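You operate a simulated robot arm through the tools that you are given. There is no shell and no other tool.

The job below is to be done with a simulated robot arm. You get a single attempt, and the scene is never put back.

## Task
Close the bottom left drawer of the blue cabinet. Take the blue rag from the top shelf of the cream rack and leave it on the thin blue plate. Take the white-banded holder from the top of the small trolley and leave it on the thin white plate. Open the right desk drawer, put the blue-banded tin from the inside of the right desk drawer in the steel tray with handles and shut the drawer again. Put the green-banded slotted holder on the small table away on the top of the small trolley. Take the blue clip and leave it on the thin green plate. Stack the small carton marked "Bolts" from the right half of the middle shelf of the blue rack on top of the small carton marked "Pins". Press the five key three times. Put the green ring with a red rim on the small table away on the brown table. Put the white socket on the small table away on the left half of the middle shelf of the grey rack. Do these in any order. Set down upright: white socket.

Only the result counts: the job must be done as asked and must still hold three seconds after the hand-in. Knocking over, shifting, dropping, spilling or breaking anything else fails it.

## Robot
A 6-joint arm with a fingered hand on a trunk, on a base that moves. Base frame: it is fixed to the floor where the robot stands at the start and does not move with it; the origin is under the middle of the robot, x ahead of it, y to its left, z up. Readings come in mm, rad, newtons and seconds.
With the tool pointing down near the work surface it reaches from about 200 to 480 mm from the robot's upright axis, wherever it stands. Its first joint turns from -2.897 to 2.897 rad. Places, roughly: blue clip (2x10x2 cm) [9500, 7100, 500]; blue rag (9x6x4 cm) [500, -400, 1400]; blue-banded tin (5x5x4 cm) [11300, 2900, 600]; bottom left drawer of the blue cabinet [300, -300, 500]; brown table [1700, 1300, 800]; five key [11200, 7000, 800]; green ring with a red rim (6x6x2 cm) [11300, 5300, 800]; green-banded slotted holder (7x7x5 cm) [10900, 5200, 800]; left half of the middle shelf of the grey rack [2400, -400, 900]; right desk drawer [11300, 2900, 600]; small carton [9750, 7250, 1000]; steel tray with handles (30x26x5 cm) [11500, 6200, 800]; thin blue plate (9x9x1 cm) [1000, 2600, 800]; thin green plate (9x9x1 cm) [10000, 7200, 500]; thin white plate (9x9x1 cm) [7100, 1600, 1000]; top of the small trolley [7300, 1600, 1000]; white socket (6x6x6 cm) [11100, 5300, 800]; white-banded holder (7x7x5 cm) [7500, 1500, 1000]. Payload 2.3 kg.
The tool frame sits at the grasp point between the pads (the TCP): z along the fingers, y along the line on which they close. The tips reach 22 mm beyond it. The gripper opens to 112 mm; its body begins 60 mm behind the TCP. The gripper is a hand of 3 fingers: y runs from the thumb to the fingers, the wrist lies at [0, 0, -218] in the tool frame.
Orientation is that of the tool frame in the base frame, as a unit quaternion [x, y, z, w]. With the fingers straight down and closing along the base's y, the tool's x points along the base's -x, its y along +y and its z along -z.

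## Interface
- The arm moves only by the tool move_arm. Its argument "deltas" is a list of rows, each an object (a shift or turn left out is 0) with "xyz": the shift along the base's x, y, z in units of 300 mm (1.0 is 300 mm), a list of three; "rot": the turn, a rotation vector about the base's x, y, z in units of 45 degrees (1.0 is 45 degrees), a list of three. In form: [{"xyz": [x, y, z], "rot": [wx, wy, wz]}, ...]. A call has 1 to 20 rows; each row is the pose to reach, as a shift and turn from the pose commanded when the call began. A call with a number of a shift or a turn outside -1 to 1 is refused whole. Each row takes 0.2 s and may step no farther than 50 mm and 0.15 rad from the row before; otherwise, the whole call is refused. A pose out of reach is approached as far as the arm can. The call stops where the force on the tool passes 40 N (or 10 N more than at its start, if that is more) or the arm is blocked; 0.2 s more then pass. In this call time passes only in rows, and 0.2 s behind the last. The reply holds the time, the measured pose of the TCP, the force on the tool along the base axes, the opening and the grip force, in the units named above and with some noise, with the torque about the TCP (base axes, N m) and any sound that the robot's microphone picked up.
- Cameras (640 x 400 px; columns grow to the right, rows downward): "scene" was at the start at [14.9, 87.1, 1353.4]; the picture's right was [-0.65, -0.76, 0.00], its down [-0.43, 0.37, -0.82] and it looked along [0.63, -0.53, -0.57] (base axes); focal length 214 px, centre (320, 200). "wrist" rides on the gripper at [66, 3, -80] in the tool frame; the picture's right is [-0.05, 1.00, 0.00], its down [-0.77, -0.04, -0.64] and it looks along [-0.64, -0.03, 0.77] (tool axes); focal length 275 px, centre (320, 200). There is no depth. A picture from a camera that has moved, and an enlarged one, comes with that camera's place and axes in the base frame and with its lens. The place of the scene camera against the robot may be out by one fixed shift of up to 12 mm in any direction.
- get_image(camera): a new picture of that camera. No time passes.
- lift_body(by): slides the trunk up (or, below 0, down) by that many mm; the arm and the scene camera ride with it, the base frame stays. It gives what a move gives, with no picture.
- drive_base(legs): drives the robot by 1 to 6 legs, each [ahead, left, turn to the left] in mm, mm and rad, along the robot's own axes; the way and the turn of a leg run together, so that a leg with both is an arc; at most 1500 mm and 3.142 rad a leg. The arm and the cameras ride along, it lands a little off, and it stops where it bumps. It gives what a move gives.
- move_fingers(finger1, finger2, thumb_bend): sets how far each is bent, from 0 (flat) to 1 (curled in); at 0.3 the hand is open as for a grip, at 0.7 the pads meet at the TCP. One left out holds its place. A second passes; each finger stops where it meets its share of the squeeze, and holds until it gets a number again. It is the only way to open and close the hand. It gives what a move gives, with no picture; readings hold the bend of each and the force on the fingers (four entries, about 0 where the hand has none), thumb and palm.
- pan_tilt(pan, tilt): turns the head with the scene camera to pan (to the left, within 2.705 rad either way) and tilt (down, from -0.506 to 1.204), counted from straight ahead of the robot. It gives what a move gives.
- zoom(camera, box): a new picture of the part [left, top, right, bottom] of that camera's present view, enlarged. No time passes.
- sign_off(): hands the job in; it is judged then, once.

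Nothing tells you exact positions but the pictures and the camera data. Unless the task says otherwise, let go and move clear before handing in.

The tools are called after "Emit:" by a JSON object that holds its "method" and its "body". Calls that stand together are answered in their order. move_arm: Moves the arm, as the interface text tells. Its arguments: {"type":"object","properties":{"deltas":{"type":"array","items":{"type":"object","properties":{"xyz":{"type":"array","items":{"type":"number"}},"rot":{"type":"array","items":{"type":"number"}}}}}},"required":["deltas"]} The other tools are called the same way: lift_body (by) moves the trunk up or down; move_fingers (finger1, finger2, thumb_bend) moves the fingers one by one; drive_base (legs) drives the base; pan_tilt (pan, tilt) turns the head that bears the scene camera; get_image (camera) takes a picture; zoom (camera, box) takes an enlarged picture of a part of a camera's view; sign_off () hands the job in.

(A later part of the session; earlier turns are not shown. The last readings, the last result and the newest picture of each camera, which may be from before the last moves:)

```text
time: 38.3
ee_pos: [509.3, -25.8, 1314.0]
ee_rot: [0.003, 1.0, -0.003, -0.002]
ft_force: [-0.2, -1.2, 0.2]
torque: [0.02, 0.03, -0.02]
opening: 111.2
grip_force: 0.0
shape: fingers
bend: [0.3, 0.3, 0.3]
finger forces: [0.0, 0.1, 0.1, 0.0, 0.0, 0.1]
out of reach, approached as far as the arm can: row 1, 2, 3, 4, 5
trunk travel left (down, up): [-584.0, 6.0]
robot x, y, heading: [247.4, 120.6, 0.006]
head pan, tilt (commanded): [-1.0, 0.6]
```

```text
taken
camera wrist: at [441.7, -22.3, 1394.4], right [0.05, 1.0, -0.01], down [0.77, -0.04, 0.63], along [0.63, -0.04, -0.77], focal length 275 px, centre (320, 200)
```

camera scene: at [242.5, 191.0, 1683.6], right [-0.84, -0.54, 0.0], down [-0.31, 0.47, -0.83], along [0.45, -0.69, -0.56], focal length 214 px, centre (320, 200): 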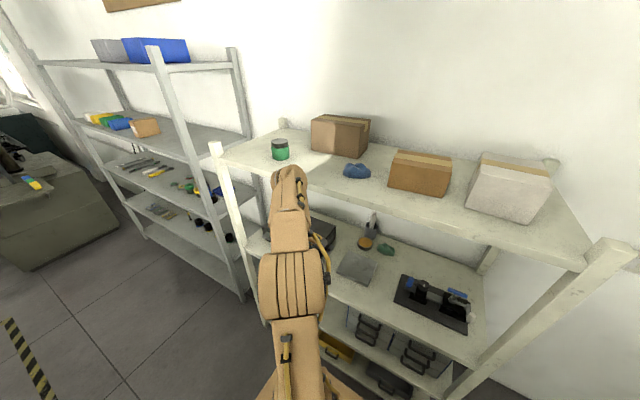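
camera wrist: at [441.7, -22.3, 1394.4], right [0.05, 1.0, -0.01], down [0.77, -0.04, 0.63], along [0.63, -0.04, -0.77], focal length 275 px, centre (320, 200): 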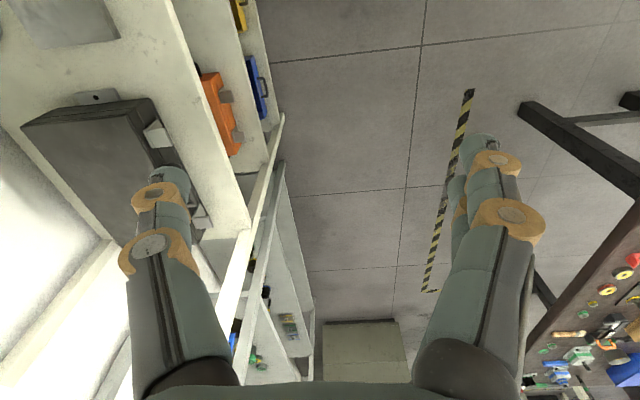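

Straight-down reach at this height is short, so I'll use a forward-tilted hand for the rag. First I drive alongside the rag and yaw the tool to face the rack.

Emit:
{"method": "drive_base", "body": {"legs": [[140, -120, 0]]}}

Emit:
{"method": "move_arm", "body": {"deltas": [{"rot": [0, 0, -0.17]}, {"rot": [0, 0, -0.34]}, {"rot": [0, 0, -0.51]}, {"rot": [0, 0, -0.68]}, {"rot": [0, 0, -0.85]}, {"rot": [0, 0, -1]}]}}

Emit:
{"method": "move_arm", "body": {"deltas": [{"xyz": [-0.1, 0, 0], "rot": [0, 0, -0.17]}, {"xyz": [-0.2, 0, 0], "rot": [0, 0, -0.34]}, {"xyz": [-0.3, 0, 0], "rot": [0, 0, -0.51]}, {"xyz": [-0.4, 0, 0], "rot": [0, 0, -0.68]}, {"xyz": [-0.5, 0, 0], "rot": [0, 0, -0.85]}, {"xyz": [-0.55, 0, 0], "rot": [0, 0, -1]}]}}

Emit:
{"method": "get_image", "body": {"camera": "wrist"}}

Emit:
{"method": "get_image", "body": {"camera": "scene"}}

```text
time: 39.8
ee_pos: [646.6, -145.7, 1312.0]
ee_rot: [0.003, 1.0, -0.002, -0.001]
ft_force: [0.2, 0.4, -0.6]
torque: [0.03, 0.0, -0.01]
opening: 111.2
grip_force: 0.1
shape: fingers
bend: [0.3, 0.3, 0.3]
finger forces: [0.0, 0.0, 0.0, 0.0, 0.0, 0.1]
trunk travel left (down, up): [-584.0, 6.0]
robot x, y, heading: [385.5, 2.4, 0.001]
head pan, tilt (commanded): [-1.0, 0.6]
```

```text
time: 41.2
ee_pos: [645.8, -145.0, 1312.2]
ee_rot: [0.387, 0.922, -0.002, -0.002]
ft_force: [0.7, 0.1, -0.1]
torque: [0.03, -0.01, 0.02]
opening: 111.6
grip_force: 0.1
shape: fingers
bend: [0.3, 0.3, 0.3]
finger forces: [0.1, 0.1, 0.0, 0.0, 0.1, 0.1]
trunk travel left (down, up): [-584.0, 6.0]
robot x, y, heading: [388.1, 2.4, -0.0]
head pan, tilt (commanded): [-1.0, 0.6]
```

```text
time: 42.6
ee_pos: [478.4, -143.9, 1312.6]
ee_rot: [0.71, 0.704, -0.001, -0.003]
ft_force: [0.3, -0.6, 0.3]
torque: [-0.01, 0.0, 0.02]
opening: 111.5
grip_force: 0.1
shape: fingers
bend: [0.3, 0.3, 0.3]
finger forces: [0.1, 0.0, 0.1, 0.0, 0.1, 0.0]
trunk travel left (down, up): [-584.0, 6.0]
robot x, y, heading: [389.4, 2.5, 0.002]
head pan, tilt (commanded): [-1.0, 0.6]
```

```text
taken
camera wrist: at [482.4, -78.5, 1393.8], right [1.0, -0.05, -0.01], down [-0.04, -0.77, 0.63], along [-0.04, -0.63, -0.77], focal length 275 px, centre (320, 200)
```

wrist: 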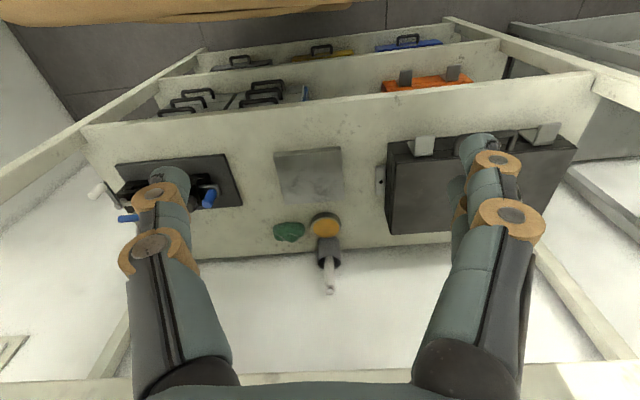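

```text
taken
camera scene: at [380.2, 72.8, 1683.5], right [-0.84, -0.54, 0.0], down [-0.31, 0.47, -0.83], along [0.45, -0.69, -0.56], focal length 214 px, centre (320, 200)
```

scene: 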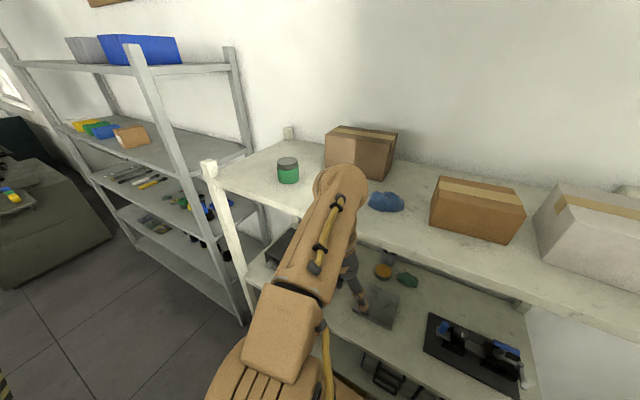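

The hand now faces the rack with fingers closing along x. I back off, tilt the hand 45° and raise it above shelf level.

Emit:
{"method": "drive_base", "body": {"legs": [[0, 110, 0]]}}

Emit:
{"method": "move_arm", "body": {"deltas": [{"xyz": [0, -0.08, 0.08], "rot": [-0.12, 0, 0]}, {"xyz": [0, -0.16, 0.15], "rot": [-0.25, 0, 0]}, {"xyz": [0, -0.24, 0.22], "rot": [-0.37, 0, 0]}, {"xyz": [0, -0.32, 0.28], "rot": [-0.5, 0, 0]}, {"xyz": [0, -0.4, 0.34], "rot": [-0.62, 0, 0]}, {"xyz": [0, -0.48, 0.38], "rot": [-0.75, 0, 0]}, {"xyz": [0, -0.56, 0.41], "rot": [-0.87, 0, 0]}, {"xyz": [0, -0.64, 0.43], "rot": [-1, 0, 0]}]}}

Emit:
{"method": "get_image", "body": {"camera": "wrist"}}

Emit:
{"method": "get_image", "body": {"camera": "scene"}}

```text
time: 43.8
ee_pos: [479.1, -33.3, 1312.5]
ee_rot: [0.71, 0.704, -0.001, -0.003]
ft_force: [0.8, -0.6, 0.2]
torque: [0.0, 0.02, 0.0]
opening: 111.4
grip_force: 0.1
shape: fingers
bend: [0.3, 0.3, 0.3]
finger forces: [0.0, 0.0, 0.0, 0.0, 0.0, 0.0]
trunk travel left (down, up): [-584.0, 6.0]
robot x, y, heading: [383.2, 112.6, 0.004]
head pan, tilt (commanded): [-1.0, 0.6]
```

```text
time: 45.6
ee_pos: [479.4, -225.0, 1441.7]
ee_rot: [0.656, 0.651, -0.271, 0.27]
ft_force: [-0.2, 1.5, 0.4]
torque: [0.0, 0.01, 0.01]
opening: 111.2
grip_force: 0.0
shape: fingers
bend: [0.3, 0.3, 0.3]
finger forces: [0.1, 0.0, 0.0, 0.0, 0.0, 0.0]
trunk travel left (down, up): [-584.0, 6.0]
robot x, y, heading: [383.3, 115.7, 0.002]
head pan, tilt (commanded): [-1.0, 0.6]
```

```text
taken
camera wrist: at [482.5, -121.7, 1452.4], right [1.0, -0.04, 0.03], down [-0.04, -0.1, 0.99], along [-0.04, -0.99, -0.1], focal length 275 px, centre (320, 200)
```

wrist: 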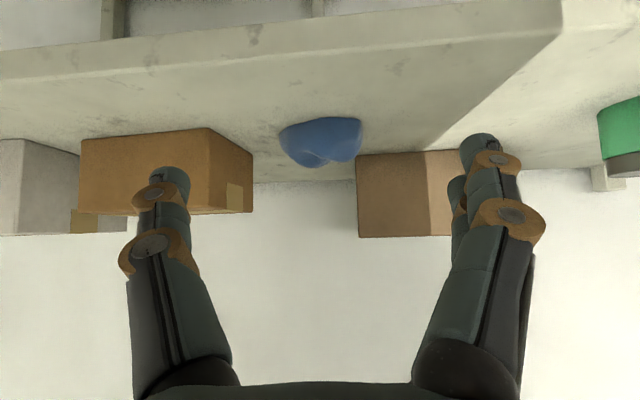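

```text
taken
camera scene: at [380.0, 183.8, 1683.6], right [-0.84, -0.54, 0.0], down [-0.31, 0.47, -0.83], along [0.45, -0.69, -0.56], focal length 214 px, centre (320, 200)
```

scene: 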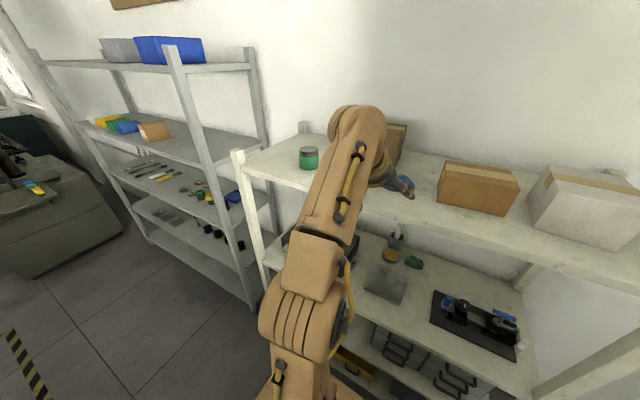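

The wrist view puts the rag's centre at about x=475, y=-401 with the shelf at z≈1350; its long axis is yawed about +33°. I yaw the hand 30° to grip nearer its short side and shift the base.

Emit:
{"method": "move_arm", "body": {"deltas": [{"rot": [0, 0, -0.17]}, {"rot": [0, 0, -0.34]}, {"rot": [0, 0, -0.5]}, {"rot": [0, 0, -0.667]}]}}

Emit:
{"method": "drive_base", "body": {"legs": [[175, 0, 0], [0, -110, 0]]}}

Emit:
{"method": "get_image", "body": {"camera": "wrist"}}

Emit:
{"method": "get_image", "body": {"camera": "scene"}}

```text
time: 46.6
ee_pos: [480.7, -225.1, 1441.1]
ee_rot: [0.804, 0.457, -0.33, 0.189]
ft_force: [-0.2, -0.7, 0.0]
torque: [-0.03, 0.01, -0.01]
opening: 111.3
grip_force: 0.1
shape: fingers
bend: [0.3, 0.3, 0.3]
finger forces: [0.0, 0.0, 0.0, 0.0, 0.0, 0.0]
trunk travel left (down, up): [-584.0, 6.0]
robot x, y, heading: [385.4, 114.5, 0.004]
head pan, tilt (commanded): [-1.0, 0.6]
```

```text
time: 48.9
ee_pos: [655.3, -336.0, 1443.0]
ee_rot: [0.803, 0.458, -0.331, 0.189]
ft_force: [-0.5, 0.0, 0.5]
torque: [0.02, -0.03, -0.03]
opening: 111.2
grip_force: 0.0
shape: fingers
bend: [0.3, 0.3, 0.3]
finger forces: [0.1, 0.1, 0.0, 0.0, 0.0, 0.0]
trunk travel left (down, up): [-584.0, 6.0]
robot x, y, heading: [559.8, 3.5, -0.003]
head pan, tilt (commanded): [-1.0, 0.6]
```

```text
taken
camera wrist: at [709.8, -248.0, 1453.1], right [0.84, -0.54, 0.03], down [-0.08, -0.07, 0.99], along [-0.53, -0.84, -0.1], focal length 275 px, centre (320, 200)
```

wrist: 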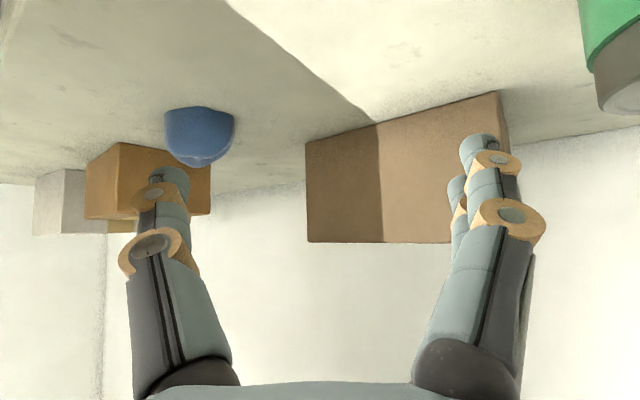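

```text
taken
camera scene: at [556.9, 74.2, 1683.6], right [-0.84, -0.54, 0.0], down [-0.3, 0.48, -0.83], along [0.45, -0.69, -0.56], focal length 214 px, centre (320, 200)
```

scene: 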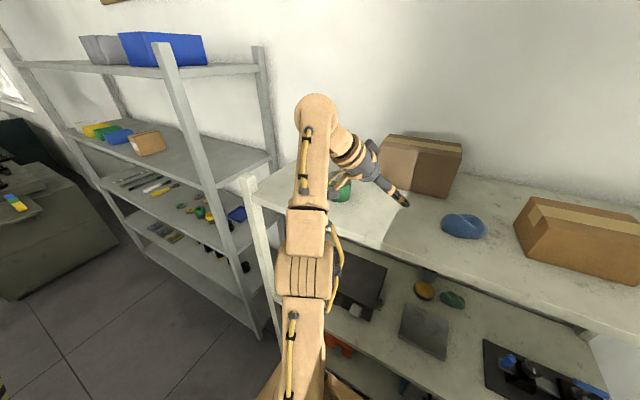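

Triangulating both wrist views puts the rag at (475, -405) with centre z≈1361. I move above it, then check before descending.

Emit:
{"method": "move_arm", "body": {"deltas": [{"xyz": [-0.12, -0.046, 0]}, {"xyz": [-0.24, -0.092, 0]}, {"xyz": [-0.36, -0.138, 0]}, {"xyz": [-0.48, -0.184, 0]}, {"xyz": [-0.6, -0.23, 0]}]}}

Emit:
{"method": "get_image", "body": {"camera": "wrist"}}

Emit:
{"method": "zoom", "body": {"camera": "scene", "box": [300, 60, 620, 280]}}

```text
time: 50.1
ee_pos: [483.0, -394.7, 1423.3]
ee_rot: [0.804, 0.457, -0.33, 0.19]
ft_force: [-0.4, 0.0, -0.4]
torque: [0.03, 0.0, -0.02]
opening: 111.3
grip_force: 0.1
shape: fingers
bend: [0.3, 0.3, 0.3]
finger forces: [0.0, 0.0, 0.1, 0.1, 0.1, 0.0]
out of reach, approached as far as the arm can: row 4, 5
trunk travel left (down, up): [-584.0, 6.0]
robot x, y, heading: [564.3, 8.1, 0.002]
head pan, tilt (commanded): [-1.0, 0.6]
```

```text
taken
camera wrist: at [537.2, -307.6, 1434.5], right [0.84, -0.54, 0.04], down [-0.08, -0.06, 0.99], along [-0.53, -0.84, -0.1], focal length 275 px, centre (320, 200)
```

wrist: 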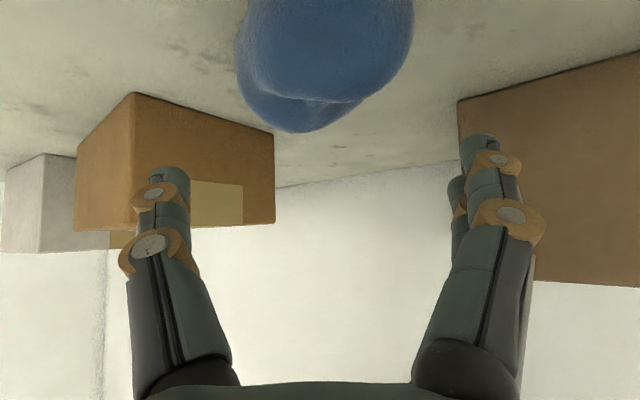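

```text
1.82 times, centred on (460, 170) of scene
camera zoom: at [555.8, 74.0, 1683.6], right [-0.84, -0.54, 0.0], down [-0.3, 0.48, -0.83], along [0.45, -0.69, -0.56], focal length 390 px, centre (66, 254)
```

zoom: 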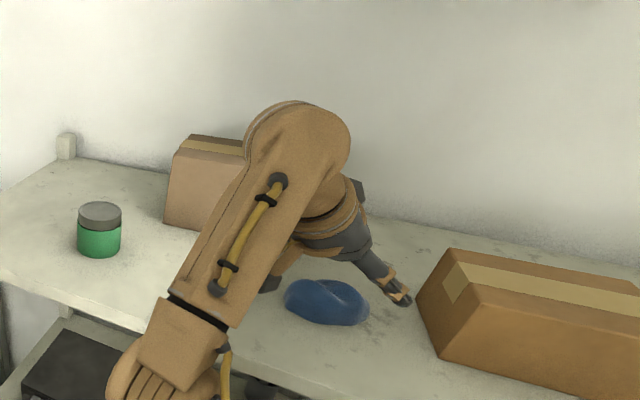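

The rag is centred between the fingers. I lower onto it, watching the force.

Emit:
{"method": "move_arm", "body": {"deltas": [{"xyz": [-0.014, -0.018, -0.06]}, {"xyz": [-0.028, -0.036, -0.11]}, {"xyz": [-0.028, -0.036, -0.15]}, {"xyz": [-0.028, -0.036, -0.18]}]}}

Emit:
{"method": "get_image", "body": {"camera": "wrist"}}

Emit:
{"method": "zoom", "body": {"camera": "scene", "box": [400, 160, 560, 260]}}

```text
time: 51.1
ee_pos: [471.1, -422.8, 1393.2]
ee_rot: [0.803, 0.458, -0.33, 0.189]
ft_force: [0.2, -1.3, -0.8]
torque: [-0.01, -0.02, 0.01]
opening: 111.3
grip_force: 0.0
shape: fingers
bend: [0.3, 0.3, 0.3]
finger forces: [0.0, 0.0, 0.1, 0.0, 0.1, 0.1]
out of reach, approached as far as the arm can: row 1, 2, 3, 4
trunk travel left (down, up): [-584.0, 6.0]
robot x, y, heading: [564.8, 2.0, -0.003]
head pan, tilt (commanded): [-1.0, 0.6]
```

```text
taken
camera wrist: at [525.7, -335.5, 1404.3], right [0.84, -0.54, 0.03], down [-0.08, -0.07, 0.99], along [-0.53, -0.84, -0.1], focal length 275 px, centre (320, 200)
```

wrist: 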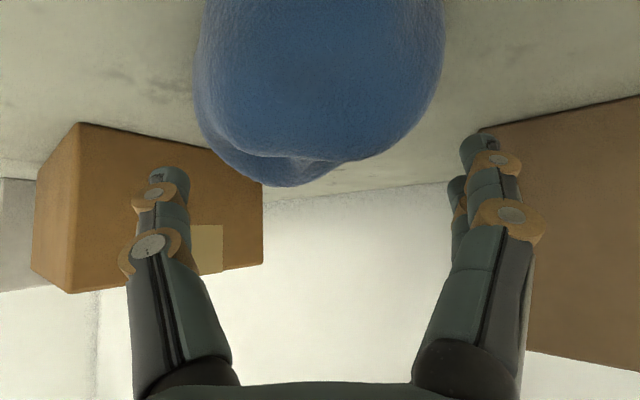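

```text
4.00 times, centred on (480, 210) of scene
camera zoom: at [557.1, 74.3, 1683.6], right [-0.84, -0.54, 0.0], down [-0.31, 0.48, -0.83], along [0.45, -0.69, -0.56], focal length 858 px, centre (-320, 160)
```

zoom: 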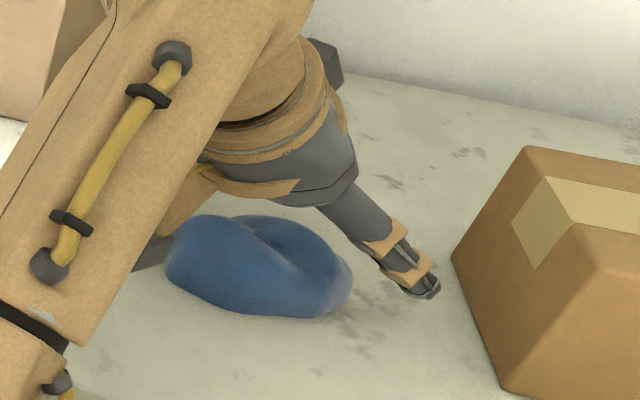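

The arm overshot about 17 mm beyond the rag because of a reach limit. I back up slightly and test the reach before going down.

Emit:
{"method": "move_arm", "body": {"deltas": [{"xyz": [0.013, 0.06, 0]}]}}

Emit:
{"method": "move_arm", "body": {"deltas": [{"xyz": [0, 0, -0.05]}]}}

```text
time: 51.5
ee_pos: [472.7, -411.7, 1403.3]
ee_rot: [0.804, 0.457, -0.331, 0.189]
ft_force: [-0.7, -0.2, 0.3]
torque: [-0.03, 0.05, 0.0]
opening: 111.6
grip_force: 0.1
shape: fingers
bend: [0.3, 0.3, 0.3]
finger forces: [0.1, 0.0, 0.0, 0.1, 0.1, 0.0]
out of reach, approached as far as the arm can: row 1
trunk travel left (down, up): [-584.0, 6.0]
robot x, y, heading: [564.4, 3.1, -0.002]
head pan, tilt (commanded): [-1.0, 0.6]
```

```text
time: 51.9
ee_pos: [471.0, -419.2, 1397.2]
ee_rot: [0.804, 0.457, -0.331, 0.188]
ft_force: [-0.2, 0.1, -0.5]
torque: [-0.05, 0.01, -0.01]
opening: 111.4
grip_force: 0.0
shape: fingers
bend: [0.3, 0.3, 0.3]
finger forces: [0.0, 0.0, 0.0, 0.0, 0.1, 0.0]
out of reach, approached as far as the arm can: row 1
trunk travel left (down, up): [-584.0, 6.0]
robot x, y, heading: [564.1, 8.1, 0.003]
head pan, tilt (commanded): [-1.0, 0.6]
```

The arm can't go lower in this configuration, so I'll use the base and the trunk for the final approach: 13 mm back, then lower the trunk.

Emit:
{"method": "drive_base", "body": {"legs": [[4, 14, 0]]}}

Emit:
{"method": "lift_body", "body": {"by": -18}}

Emit:
{"method": "get_image", "body": {"camera": "wrist"}}

Emit:
{"method": "zoom", "body": {"camera": "scene", "box": [400, 160, 560, 260]}}

```text
time: 52.6
ee_pos: [474.7, -406.3, 1395.8]
ee_rot: [0.804, 0.457, -0.33, 0.187]
ft_force: [-0.1, 0.9, -0.6]
torque: [0.0, 0.04, -0.03]
opening: 111.3
grip_force: 0.0
shape: fingers
bend: [0.3, 0.3, 0.3]
finger forces: [0.0, 0.1, 0.0, 0.1, 0.1, 0.0]
trunk travel left (down, up): [-584.0, 6.0]
robot x, y, heading: [565.7, 24.0, -0.0]
head pan, tilt (commanded): [-1.0, 0.6]
```

```text
time: 53.3
ee_pos: [474.7, -404.4, 1378.6]
ee_rot: [0.804, 0.458, -0.33, 0.188]
ft_force: [0.0, 0.5, 0.3]
torque: [-0.01, 0.02, 0.0]
opening: 111.8
grip_force: 0.1
shape: fingers
bend: [0.3, 0.3, 0.3]
finger forces: [0.1, 0.1, 0.1, 0.0, 0.0, 0.0]
trunk travel left (down, up): [-566.0, 24.0]
robot x, y, heading: [565.9, 21.2, 0.001]
head pan, tilt (commanded): [-1.0, 0.6]
```

```text
taken
camera wrist: at [529.8, -317.3, 1389.4], right [0.84, -0.54, 0.03], down [-0.08, -0.07, 0.99], along [-0.53, -0.84, -0.1], focal length 275 px, centre (320, 200)
```

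wrist: 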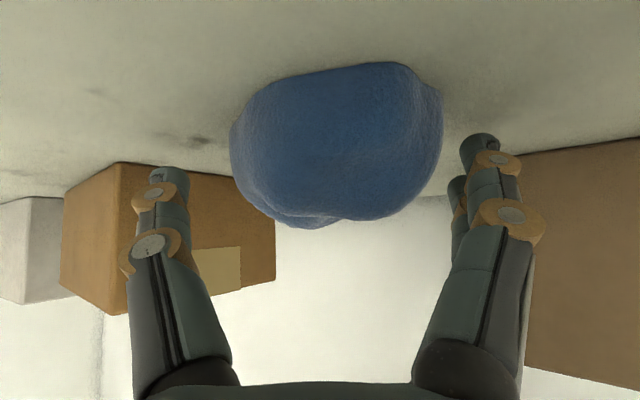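

```text
4.00 times, centred on (480, 210) of scene
camera zoom: at [561.4, 89.1, 1665.5], right [-0.84, -0.54, 0.0], down [-0.31, 0.48, -0.83], along [0.45, -0.69, -0.56], focal length 858 px, centre (-320, 160)
```

zoom: 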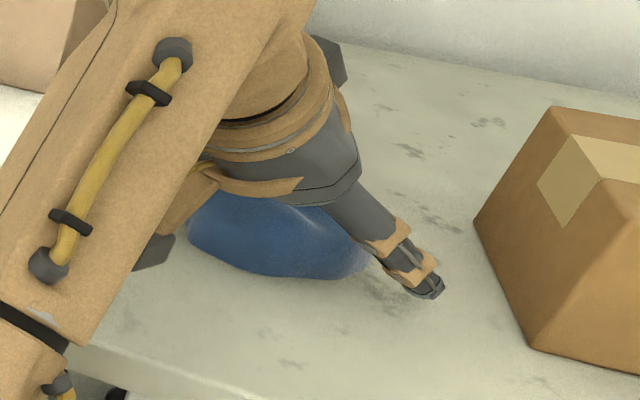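

Emit:
{"method": "lift_body", "body": {"by": -6}}

Emit:
{"method": "move_fingers", "body": {"finger1": 0.55, "finger2": 0.55, "thumb_bend": 0.55}}

Emit:
{"method": "get_image", "body": {"camera": "wrist"}}

```text
time: 53.8
ee_pos: [474.9, -404.0, 1373.6]
ee_rot: [0.804, 0.457, -0.33, 0.189]
ft_force: [-2.4, -1.2, 6.0]
torque: [-0.25, -0.28, -0.13]
opening: 113.0
grip_force: 2.8
shape: fingers
bend: [0.29, 0.3, 0.3]
finger forces: [5.9, 0.0, 0.0, 0.0, 0.0, 0.0]
trunk travel left (down, up): [-560.0, 30.0]
robot x, y, heading: [565.0, 19.8, 0.001]
head pan, tilt (commanded): [-1.0, 0.6]
```

```text
time: 54.8
ee_pos: [475.9, -404.0, 1373.8]
ee_rot: [0.803, 0.457, -0.332, 0.189]
ft_force: [0.4, -6.5, 22.9]
torque: [-1.03, -1.26, -0.41]
opening: 76.7
grip_force: 10.8
shape: fingers
bend: [0.3, 0.55, 0.55]
finger forces: [22.3, 0.2, 0.0, 0.0, 0.1, 0.0]
trunk travel left (down, up): [-560.0, 30.0]
robot x, y, heading: [568.9, 21.9, 0.002]
head pan, tilt (commanded): [-1.0, 0.6]
```

```text
taken
camera wrist: at [530.1, -317.2, 1384.0], right [0.84, -0.54, 0.03], down [-0.08, -0.07, 0.99], along [-0.53, -0.84, -0.1], focal length 275 px, centre (320, 200)
```

wrist: 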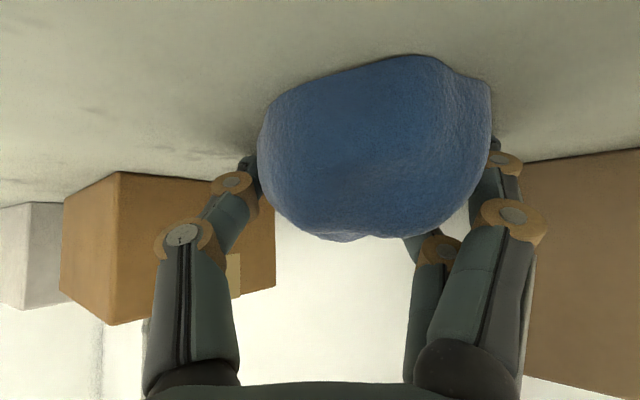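

One finger's tip touched the shelf, so I raise the trunk 10 mm and then finish closing.

Emit:
{"method": "lift_body", "body": {"by": 10}}

Emit:
{"method": "move_fingers", "body": {"finger1": 0.5, "finger2": 0.6, "thumb_bend": 0.55}}

Emit:
{"method": "get_image", "body": {"camera": "wrist"}}

```text
time: 55.4
ee_pos: [474.4, -405.2, 1381.8]
ee_rot: [0.804, 0.458, -0.33, 0.189]
ft_force: [0.5, -0.2, 0.6]
torque: [-0.01, -0.03, -0.03]
opening: 56.8
grip_force: 0.0
shape: fingers
bend: [0.43, 0.55, 0.55]
finger forces: [0.1, 0.0, 0.1, 0.0, 0.1, 0.0]
trunk travel left (down, up): [-570.0, 20.0]
robot x, y, heading: [564.8, 16.0, -0.001]
head pan, tilt (commanded): [-1.0, 0.6]
```

```text
time: 56.4
ee_pos: [474.8, -405.0, 1383.3]
ee_rot: [0.804, 0.458, -0.33, 0.188]
ft_force: [0.1, -0.6, -1.1]
torque: [0.03, -0.01, 0.03]
opening: 50.9
grip_force: 0.5
shape: fingers
bend: [0.49, 0.59, 0.55]
finger forces: [0.5, 0.2, 0.0, 0.0, 0.7, 0.1]
trunk travel left (down, up): [-570.0, 20.0]
robot x, y, heading: [564.1, 19.4, -0.001]
head pan, tilt (commanded): [-1.0, 0.6]
```

```text
taken
camera wrist: at [529.7, -317.7, 1393.3], right [0.84, -0.54, 0.03], down [-0.08, -0.07, 0.99], along [-0.53, -0.84, -0.1], focal length 275 px, centre (320, 200)
```

wrist: 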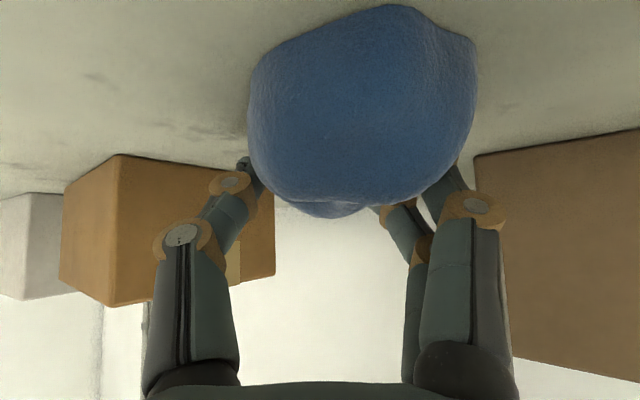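

Emit:
{"method": "move_fingers", "body": {"finger1": 0.62, "finger2": 0.68, "thumb_bend": 0.65}}

Emit:
{"method": "get_image", "body": {"camera": "wrist"}}

```text
time: 57.4
ee_pos: [476.2, -404.5, 1382.6]
ee_rot: [0.804, 0.458, -0.331, 0.188]
ft_force: [0.0, 0.3, -0.9]
torque: [0.02, 0.01, 0.02]
opening: 19.0
grip_force: 0.3
shape: fingers
bend: [0.62, 0.68, 0.65]
finger forces: [0.3, 0.0, 0.0, 0.1, 0.1, 0.0]
trunk travel left (down, up): [-570.0, 20.0]
robot x, y, heading: [565.0, 15.7, -0.003]
head pan, tilt (commanded): [-1.0, 0.6]
```

```text
taken
camera wrist: at [529.7, -317.8, 1393.3], right [0.84, -0.54, 0.03], down [-0.08, -0.07, 0.99], along [-0.53, -0.84, -0.1], focal length 275 px, centre (320, 200)
```

wrist: 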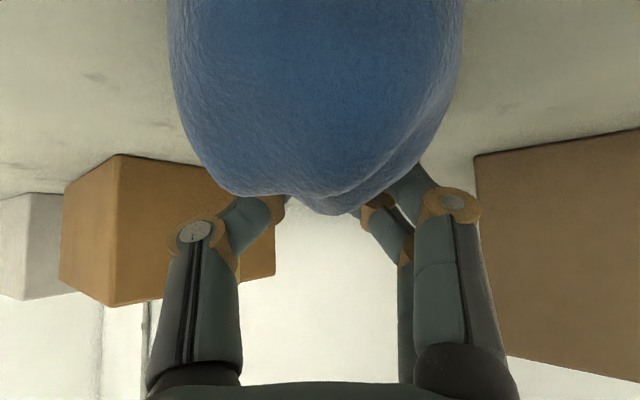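

The rag slipped out toward the robot instead of being gripped. I check where it lies now before doing anything else.

Emit:
{"method": "zoom", "body": {"camera": "scene", "box": [360, 140, 560, 280]}}

Emit:
{"method": "pan_tilt", "body": {"pan": -1.5, "tilt": 0.6}}

Emit:
{"method": "get_image", "body": {"camera": "scene"}}

```text
2.86 times, centred on (460, 210) of scene
camera zoom: at [561.2, 88.5, 1669.6], right [-0.84, -0.54, 0.0], down [-0.3, 0.48, -0.83], along [0.45, -0.69, -0.56], focal length 613 px, centre (-80, 171)
```

zoom: 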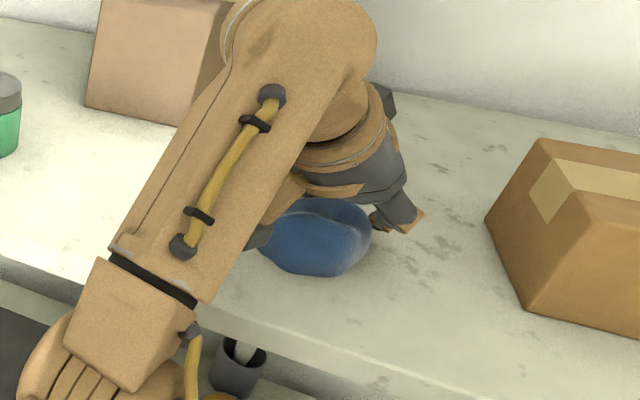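

```text
time: 58.3
ee_pos: [475.3, -404.1, 1382.9]
ee_rot: [0.804, 0.458, -0.33, 0.188]
ft_force: [-0.4, -0.1, -0.2]
torque: [-0.01, 0.01, 0.0]
opening: 19.1
grip_force: 0.1
shape: fingers
bend: [0.62, 0.68, 0.65]
finger forces: [0.2, 0.0, 0.1, 0.1, 0.1, 0.0]
trunk travel left (down, up): [-570.0, 20.0]
robot x, y, heading: [566.6, 21.5, 0.003]
head pan, tilt (commanded): [-1.499, 0.6]
```

```text
taken
camera scene: at [519.9, 74.8, 1669.5], right [-1.0, -0.07, 0.0], down [-0.04, 0.56, -0.83], along [0.06, -0.82, -0.56], focal length 214 px, centre (320, 200)
```

scene: 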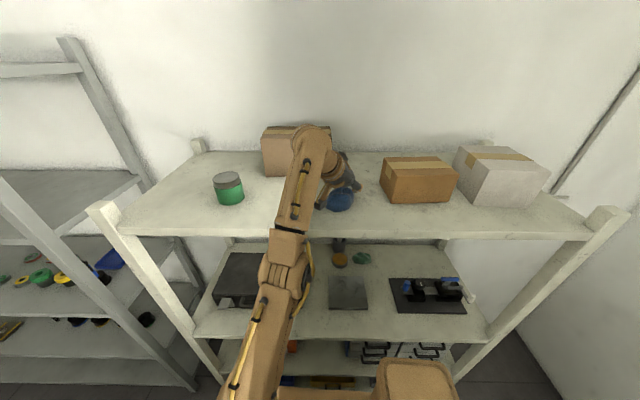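

The rag is still safely on the shelf at about (495, -375), 50 mm inside the edge. I lift clear, reopen, and re-aim so the finger axis passes through the rag's centre.

Emit:
{"method": "lift_body", "body": {"by": 20}}

Emit:
{"method": "move_arm", "body": {"deltas": [{"xyz": [0.03, 0.05, 0.08]}, {"xyz": [0.08, 0.14, 0.15]}]}}

Emit:
{"method": "move_fingers", "body": {"finger1": 0.3, "finger2": 0.3, "thumb_bend": 0.3}}

Emit:
{"method": "get_image", "body": {"camera": "wrist"}}

Emit:
{"method": "zoom", "body": {"camera": "scene", "box": [220, 110, 460, 260]}}

```text
time: 59.0
ee_pos: [475.2, -404.8, 1403.6]
ee_rot: [0.804, 0.458, -0.329, 0.189]
ft_force: [-0.9, 0.4, -0.6]
torque: [0.01, 0.0, 0.0]
opening: 18.5
grip_force: 0.1
shape: fingers
bend: [0.62, 0.68, 0.65]
finger forces: [0.1, 0.0, 0.0, 0.0, 0.0, 0.1]
trunk travel left (down, up): [-590.0, 0.0]
robot x, y, heading: [568.6, 22.0, 0.004]
head pan, tilt (commanded): [-1.499, 0.6]
```

```text
time: 59.6
ee_pos: [499.9, -360.2, 1446.1]
ee_rot: [0.804, 0.458, -0.329, 0.189]
ft_force: [0.1, -0.2, -0.5]
torque: [0.01, -0.01, -0.01]
opening: 18.6
grip_force: 0.0
shape: fingers
bend: [0.62, 0.68, 0.65]
finger forces: [0.0, 0.0, 0.0, 0.0, 0.0, 0.0]
trunk travel left (down, up): [-590.0, 0.0]
robot x, y, heading: [566.0, 17.9, -0.002]
head pan, tilt (commanded): [-1.499, 0.6]
```

```text
time: 60.6
ee_pos: [498.1, -360.8, 1444.9]
ee_rot: [0.803, 0.458, -0.33, 0.188]
ft_force: [-0.4, 0.1, 0.0]
torque: [-0.01, 0.01, -0.03]
opening: 111.1
grip_force: 0.0
shape: fingers
bend: [0.3, 0.3, 0.3]
finger forces: [0.0, 0.0, 0.0, 0.0, 0.0, 0.0]
trunk travel left (down, up): [-590.0, 0.0]
robot x, y, heading: [567.6, 18.8, -0.0]
head pan, tilt (commanded): [-1.499, 0.6]
```

```text
taken
camera wrist: at [552.7, -273.4, 1455.9], right [0.84, -0.54, 0.03], down [-0.08, -0.07, 0.99], along [-0.53, -0.84, -0.1], focal length 275 px, centre (320, 200)
```

wrist: 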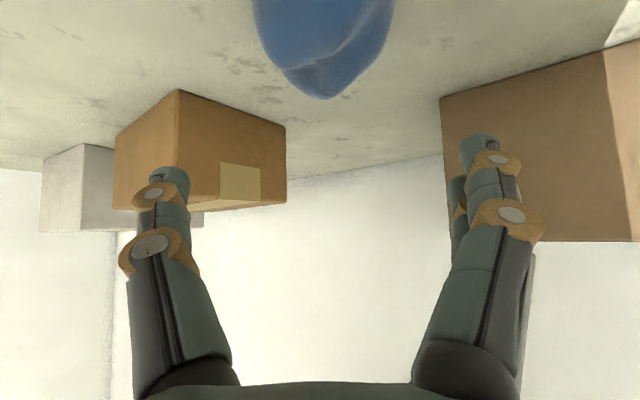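

```text
2.67 times, centred on (340, 185) of scene
camera zoom: at [519.8, 74.9, 1689.5], right [-1.0, -0.07, 0.0], down [-0.04, 0.56, -0.83], along [0.06, -0.82, -0.56], focal length 572 px, centre (267, 240)
```

zoom: 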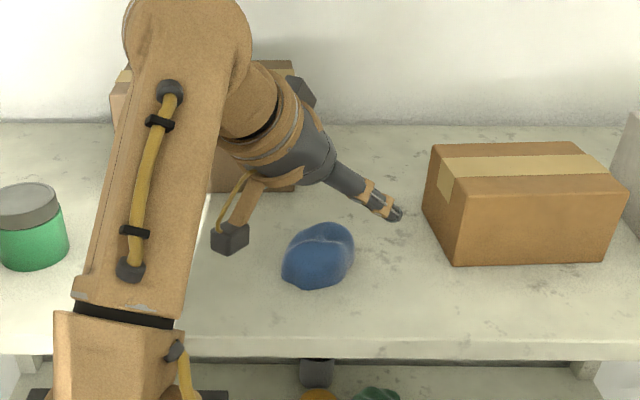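

The rag is now near (491, -377) and laterally centred. I lower the trunk with the arm held in its feasible pose, so the finger axis meets the rag's centre.

Emit:
{"method": "lift_body", "body": {"by": -45}}

Emit:
{"method": "get_image", "body": {"camera": "wrist"}}

Emit:
{"method": "zoom", "body": {"camera": "scene", "box": [220, 110, 460, 260]}}

```text
time: 61.5
ee_pos: [498.3, -361.2, 1400.3]
ee_rot: [0.804, 0.458, -0.33, 0.188]
ft_force: [1.0, 1.0, 0.3]
torque: [0.02, 0.02, -0.01]
opening: 111.3
grip_force: 0.0
shape: fingers
bend: [0.3, 0.3, 0.3]
finger forces: [0.1, 0.0, 0.0, 0.1, 0.0, 0.0]
trunk travel left (down, up): [-545.0, 45.0]
robot x, y, heading: [565.6, 16.1, 0.001]
head pan, tilt (commanded): [-1.499, 0.6]
```

```text
taken
camera wrist: at [552.7, -273.4, 1410.9], right [0.84, -0.54, 0.03], down [-0.08, -0.07, 0.99], along [-0.53, -0.84, -0.1], focal length 275 px, centre (320, 200)
```

wrist: 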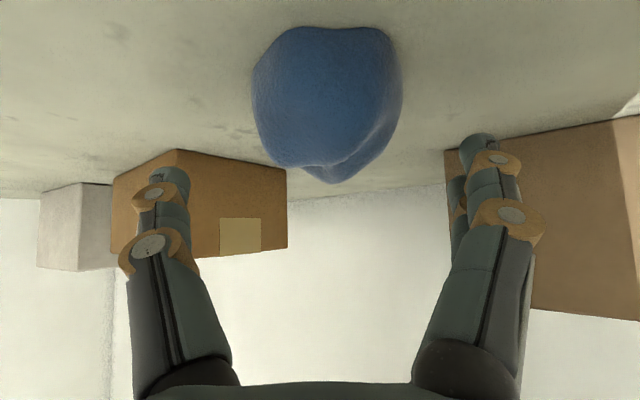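

```text
2.67 times, centred on (340, 185) of scene
camera zoom: at [519.8, 74.8, 1644.5], right [-1.0, -0.07, 0.0], down [-0.04, 0.56, -0.83], along [0.06, -0.82, -0.56], focal length 572 px, centre (267, 240)
```

zoom: 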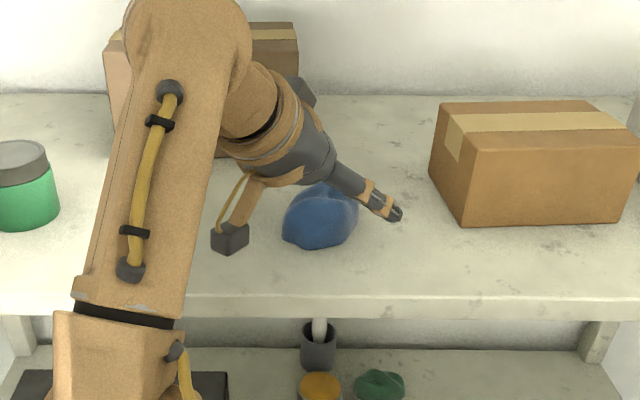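

Emit:
{"method": "move_arm", "body": {"deltas": [{"xyz": [-0.013, -0.022, 0]}]}}

Emit:
{"method": "lift_body", "body": {"by": -22}}

Emit:
{"method": "get_image", "body": {"camera": "wrist"}}

```text
time: 61.9
ee_pos: [495.9, -367.3, 1395.5]
ee_rot: [0.803, 0.458, -0.33, 0.191]
ft_force: [-0.7, 0.5, -0.3]
torque: [-0.01, -0.01, 0.01]
opening: 111.2
grip_force: 0.0
shape: fingers
bend: [0.3, 0.3, 0.3]
finger forces: [0.1, 0.1, 0.0, 0.0, 0.0, 0.0]
out of reach, approached as far as the arm can: row 1
trunk travel left (down, up): [-545.0, 45.0]
robot x, y, heading: [565.2, 19.0, -0.003]
head pan, tilt (commanded): [-1.499, 0.6]
```

```text
time: 62.6
ee_pos: [497.0, -368.7, 1373.9]
ee_rot: [0.803, 0.457, -0.331, 0.19]
ft_force: [-1.1, 0.5, -0.3]
torque: [-0.01, 0.0, 0.0]
opening: 111.5
grip_force: 0.0
shape: fingers
bend: [0.3, 0.3, 0.3]
finger forces: [0.0, 0.1, 0.1, 0.0, 0.0, 0.0]
trunk travel left (down, up): [-523.0, 67.0]
robot x, y, heading: [569.5, 21.8, 0.002]
head pan, tilt (commanded): [-1.499, 0.6]
```

```text
taken
camera wrist: at [551.6, -279.4, 1384.7], right [0.84, -0.54, 0.04], down [-0.08, -0.06, 0.99], along [-0.53, -0.84, -0.1], focal length 275 px, centre (320, 200)
```

wrist: 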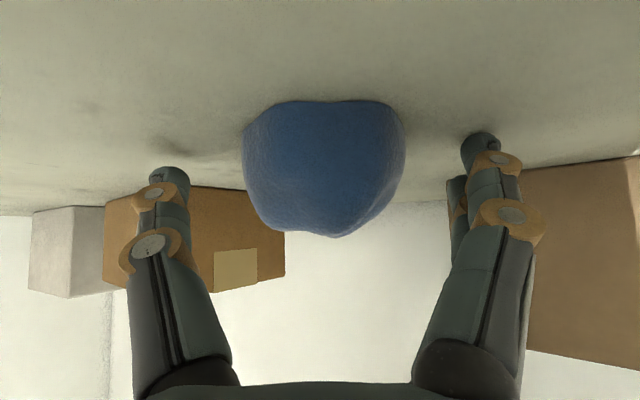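

The rag is centred between the fingers with no shelf contact. I close gradually.

Emit:
{"method": "move_fingers", "body": {"finger1": 0.5, "finger2": 0.5, "thumb_bend": 0.5}}

Emit:
{"method": "get_image", "body": {"camera": "wrist"}}

```text
time: 63.6
ee_pos: [498.1, -365.2, 1376.7]
ee_rot: [0.803, 0.457, -0.331, 0.192]
ft_force: [2.3, -5.5, 24.6]
torque: [-1.01, -1.19, -0.2]
opening: 76.1
grip_force: 12.0
shape: fingers
bend: [0.38, 0.5, 0.5]
finger forces: [24.0, 0.0, 0.1, 0.0, 0.0, 0.0]
trunk travel left (down, up): [-523.0, 67.0]
robot x, y, heading: [567.1, 21.4, -0.001]
head pan, tilt (commanded): [-1.499, 0.6]
```

```text
taken
camera wrist: at [552.3, -278.3, 1385.7], right [0.84, -0.54, 0.04], down [-0.08, -0.06, 0.99], along [-0.53, -0.84, -0.1], focal length 275 px, centre (320, 200)
```

wrist: 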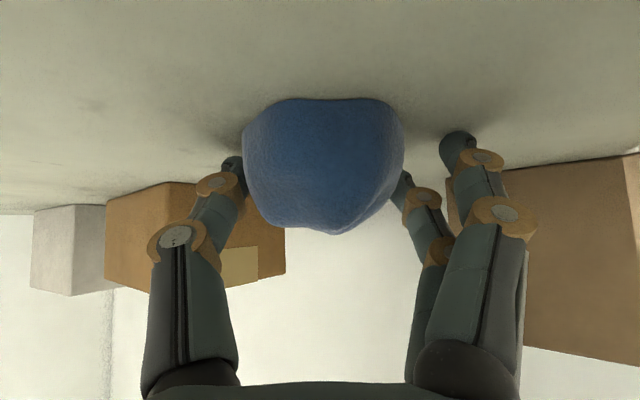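

Emit:
{"method": "lift_body", "body": {"by": 6}}

Emit:
{"method": "move_fingers", "body": {"finger1": 0.5, "finger2": 0.52, "thumb_bend": 0.52}}

Emit:
{"method": "get_image", "body": {"camera": "wrist"}}

```text
time: 64.1
ee_pos: [496.4, -366.7, 1379.5]
ee_rot: [0.803, 0.459, -0.329, 0.191]
ft_force: [-0.3, -0.5, -0.4]
torque: [-0.02, -0.01, 0.01]
opening: 57.1
grip_force: 0.0
shape: fingers
bend: [0.49, 0.5, 0.5]
finger forces: [0.5, 0.1, 0.0, 0.1, 0.1, 0.1]
trunk travel left (down, up): [-529.0, 61.0]
robot x, y, heading: [564.7, 13.6, 0.005]
head pan, tilt (commanded): [-1.499, 0.6]
```

```text
time: 65.1
ee_pos: [496.9, -367.0, 1381.0]
ee_rot: [0.803, 0.458, -0.33, 0.19]
ft_force: [0.2, 1.3, 0.6]
torque: [0.0, -0.03, 0.02]
opening: 55.0
grip_force: 0.5
shape: fingers
bend: [0.49, 0.51, 0.51]
finger forces: [0.5, 0.3, 0.1, 0.1, 0.8, 0.0]
trunk travel left (down, up): [-529.0, 61.0]
robot x, y, heading: [565.1, 21.6, -0.0]
head pan, tilt (commanded): [-1.499, 0.6]
```

```text
taken
camera wrist: at [551.6, -279.5, 1390.8], right [0.84, -0.54, 0.04], down [-0.08, -0.06, 0.99], along [-0.53, -0.84, -0.1], focal length 275 px, centre (320, 200)
```

wrist: 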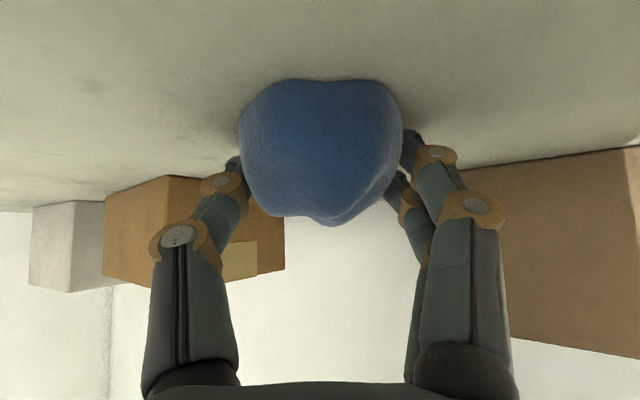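

All three fingers now touch the rag at 55 mm. I squeeze a bit more and watch the force build.

Emit:
{"method": "move_fingers", "body": {"finger1": 0.55, "finger2": 0.57, "thumb_bend": 0.56}}

Emit:
{"method": "get_image", "body": {"camera": "wrist"}}

```text
time: 66.1
ee_pos: [497.3, -366.8, 1380.0]
ee_rot: [0.804, 0.458, -0.33, 0.19]
ft_force: [0.4, 0.5, -0.2]
torque: [0.02, -0.01, 0.0]
opening: 52.7
grip_force: 4.1
shape: fingers
bend: [0.5, 0.53, 0.53]
finger forces: [2.5, 1.9, 0.0, 0.0, 4.4, 0.0]
trunk travel left (down, up): [-529.0, 61.0]
robot x, y, heading: [564.3, 18.5, -0.002]
head pan, tilt (commanded): [-1.499, 0.6]
```

```text
taken
camera wrist: at [551.6, -279.5, 1390.8], right [0.84, -0.54, 0.04], down [-0.08, -0.06, 0.99], along [-0.53, -0.84, -0.1], focal length 275 px, centre (320, 200)
```

wrist: 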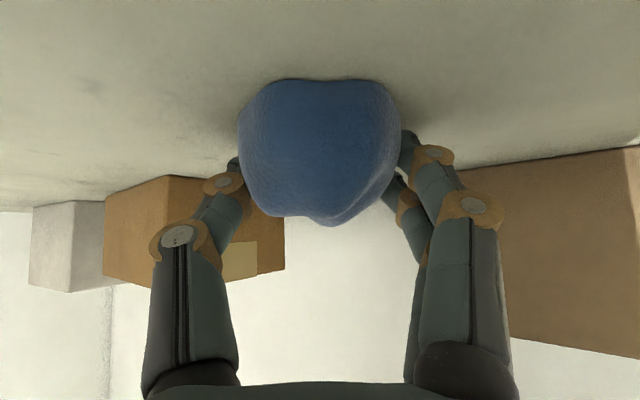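

Emit:
{"method": "move_fingers", "body": {"finger1": 0.6, "finger2": 0.63, "thumb_bend": 0.62}}

Emit:
{"method": "lift_body", "body": {"by": 30}}

Emit:
{"method": "get_image", "body": {"camera": "wrist"}}

```text
time: 67.1
ee_pos: [495.6, -367.0, 1380.8]
ee_rot: [0.804, 0.457, -0.33, 0.189]
ft_force: [0.3, -0.5, 0.0]
torque: [-0.03, -0.02, 0.01]
opening: 51.4
grip_force: 10.5
shape: fingers
bend: [0.52, 0.54, 0.56]
finger forces: [5.1, 5.4, 0.0, 0.0, 10.2, 0.1]
trunk travel left (down, up): [-529.0, 61.0]
robot x, y, heading: [562.4, 20.0, -0.003]
head pan, tilt (commanded): [-1.499, 0.6]
```

```text
time: 67.9
ee_pos: [497.1, -366.2, 1410.7]
ee_rot: [0.803, 0.458, -0.33, 0.191]
ft_force: [0.3, 0.6, -0.8]
torque: [0.02, 0.0, -0.02]
opening: 51.5
grip_force: 10.3
shape: fingers
bend: [0.52, 0.54, 0.56]
finger forces: [5.1, 5.4, 0.0, 0.1, 10.3, 0.0]
trunk travel left (down, up): [-559.0, 31.0]
robot x, y, heading: [565.1, 16.7, -0.003]
head pan, tilt (commanded): [-1.499, 0.6]
```

```text
taken
camera wrist: at [551.6, -279.5, 1420.9], right [0.84, -0.54, 0.04], down [-0.08, -0.06, 0.99], along [-0.53, -0.84, -0.1], focal length 275 px, centre (320, 200)
```

wrist: 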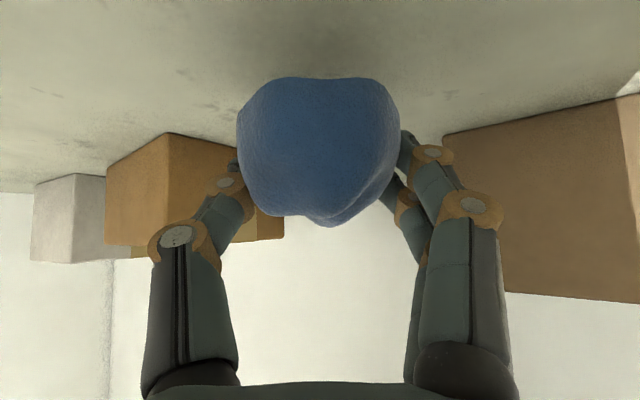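

The rag is firmly held and lifted. I back the base away from the rack and then look toward the thin blue plate's table.

Emit:
{"method": "lift_body", "body": {"by": 25}}

Emit:
{"method": "drive_base", "body": {"legs": [[0, 400, 0]]}}

Emit:
{"method": "pan_tilt", "body": {"pan": 0.9, "tilt": 0.5}}

Emit:
{"method": "get_image", "body": {"camera": "scene"}}

Emit:
{"method": "pan_tilt", "body": {"pan": 1.8, "tilt": 0.5}}

Emit:
{"method": "get_image", "body": {"camera": "scene"}}

Emit:
{"method": "get_image", "body": {"camera": "wrist"}}

```text
time: 68.6
ee_pos: [497.0, -367.3, 1435.3]
ee_rot: [0.804, 0.457, -0.33, 0.19]
ft_force: [0.3, -0.5, 0.3]
torque: [-0.03, -0.02, 0.0]
opening: 51.4
grip_force: 10.3
shape: fingers
bend: [0.52, 0.54, 0.56]
finger forces: [5.0, 5.4, 0.0, 0.0, 10.3, 0.0]
trunk travel left (down, up): [-584.0, 6.0]
robot x, y, heading: [566.6, 18.1, -0.003]
head pan, tilt (commanded): [-1.499, 0.6]
```

```text
time: 71.0
ee_pos: [496.3, 21.9, 1435.7]
ee_rot: [0.804, 0.456, -0.331, 0.191]
ft_force: [-0.1, -0.3, -0.5]
torque: [-0.02, 0.02, 0.0]
opening: 51.2
grip_force: 10.6
shape: fingers
bend: [0.52, 0.54, 0.56]
finger forces: [4.9, 5.4, 0.0, 0.0, 10.3, 0.0]
trunk travel left (down, up): [-584.0, 6.0]
robot x, y, heading: [567.4, 405.3, -0.004]
head pan, tilt (commanded): [-1.499, 0.6]
```

```text
time: 73.2
ee_pos: [496.6, 20.8, 1435.7]
ee_rot: [0.805, 0.456, -0.33, 0.189]
ft_force: [-1.1, 0.2, -0.1]
torque: [-0.03, -0.02, 0.03]
opening: 51.6
grip_force: 10.2
shape: fingers
bend: [0.52, 0.54, 0.56]
finger forces: [4.9, 5.4, 0.0, 0.0, 10.4, 0.1]
trunk travel left (down, up): [-584.0, 6.0]
robot x, y, heading: [565.7, 407.1, -0.006]
head pan, tilt (commanded): [0.901, 0.499]
```

```text
taken
camera scene: at [571.3, 622.7, 1692.6], right [0.78, -0.62, 0.0], down [-0.3, -0.37, -0.88], along [0.55, 0.69, -0.48], focal length 214 px, centre (320, 200)
```

scene: 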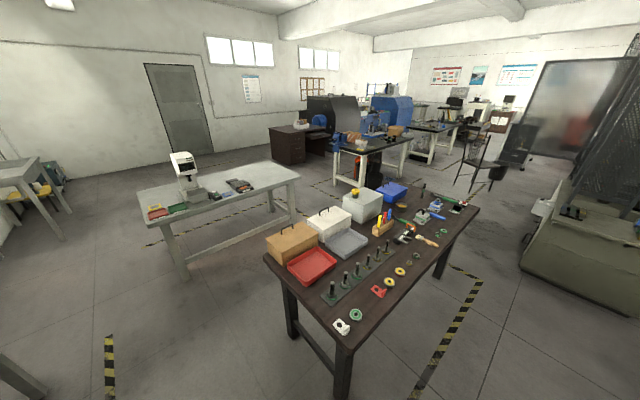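

```text
time: 74.4
ee_pos: [495.9, 21.6, 1435.3]
ee_rot: [0.804, 0.456, -0.331, 0.19]
ft_force: [-0.4, -0.4, -0.4]
torque: [-0.02, 0.05, -0.01]
opening: 51.2
grip_force: 10.4
shape: fingers
bend: [0.52, 0.54, 0.56]
finger forces: [5.0, 5.4, 0.1, 0.0, 10.3, 0.1]
trunk travel left (down, up): [-584.0, 6.0]
robot x, y, heading: [564.3, 405.1, -0.007]
head pan, tilt (commanded): [1.799, 0.499]
```

```text
taken
camera scene: at [494.3, 640.4, 1692.6], right [0.97, 0.22, 0.0], down [0.11, -0.47, -0.88], along [-0.2, 0.86, -0.48], focal length 214 px, centre (320, 200)
```

scene: 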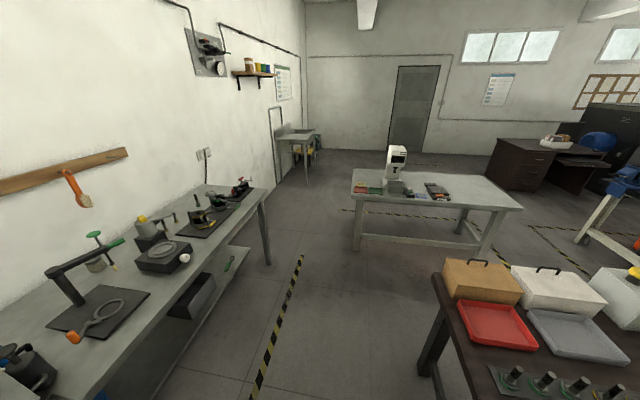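

```text
taken
camera wrist: at [551.3, 109.1, 1445.8], right [0.84, -0.54, 0.04], down [-0.09, -0.06, 0.99], along [-0.53, -0.84, -0.1], focal length 275 px, centre (320, 200)
```

wrist: 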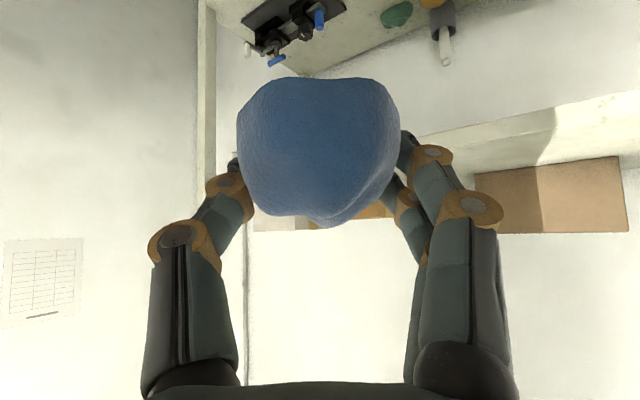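

Emit:
{"method": "zoom", "body": {"camera": "scene", "box": [330, 130, 540, 260]}}

Emit:
{"method": "pan_tilt", "body": {"pan": 0.6, "tilt": 0.6}}

Emit:
{"method": "get_image", "body": {"camera": "scene"}}

```text
3.05 times, centred on (435, 195) of scene
camera zoom: at [494.3, 640.4, 1692.6], right [0.97, 0.22, 0.0], down [0.11, -0.47, -0.88], along [-0.2, 0.86, -0.48], focal length 654 px, centre (-30, 215)
```

zoom: 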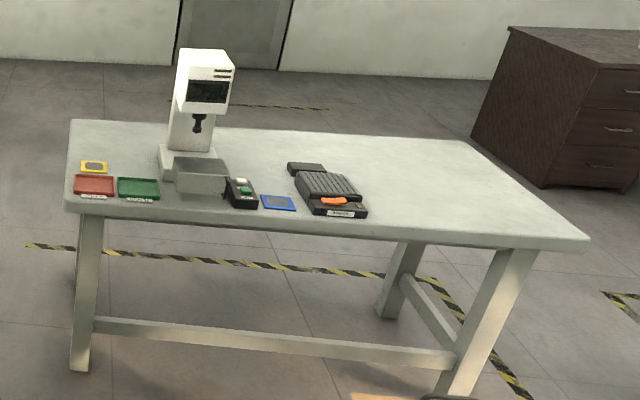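

```text
time: 75.8
ee_pos: [495.9, 22.5, 1435.5]
ee_rot: [0.804, 0.456, -0.33, 0.19]
ft_force: [0.2, -0.1, -0.4]
torque: [-0.04, 0.03, -0.02]
opening: 51.2
grip_force: 10.3
shape: fingers
bend: [0.52, 0.54, 0.56]
finger forces: [4.9, 5.4, 0.0, 0.0, 10.3, 0.0]
trunk travel left (down, up): [-584.0, 6.0]
robot x, y, heading: [567.2, 407.9, -0.007]
head pan, tilt (commanded): [0.6, 0.6]
```

```text
taken
camera scene: at [587.6, 601.4, 1683.6], right [0.56, -0.83, 0.0], down [-0.47, -0.32, -0.83], along [0.68, 0.46, -0.56], focal length 214 px, centre (320, 200)
```

scene: 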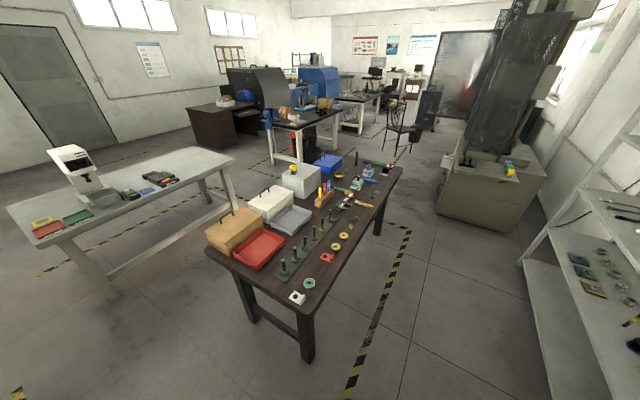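

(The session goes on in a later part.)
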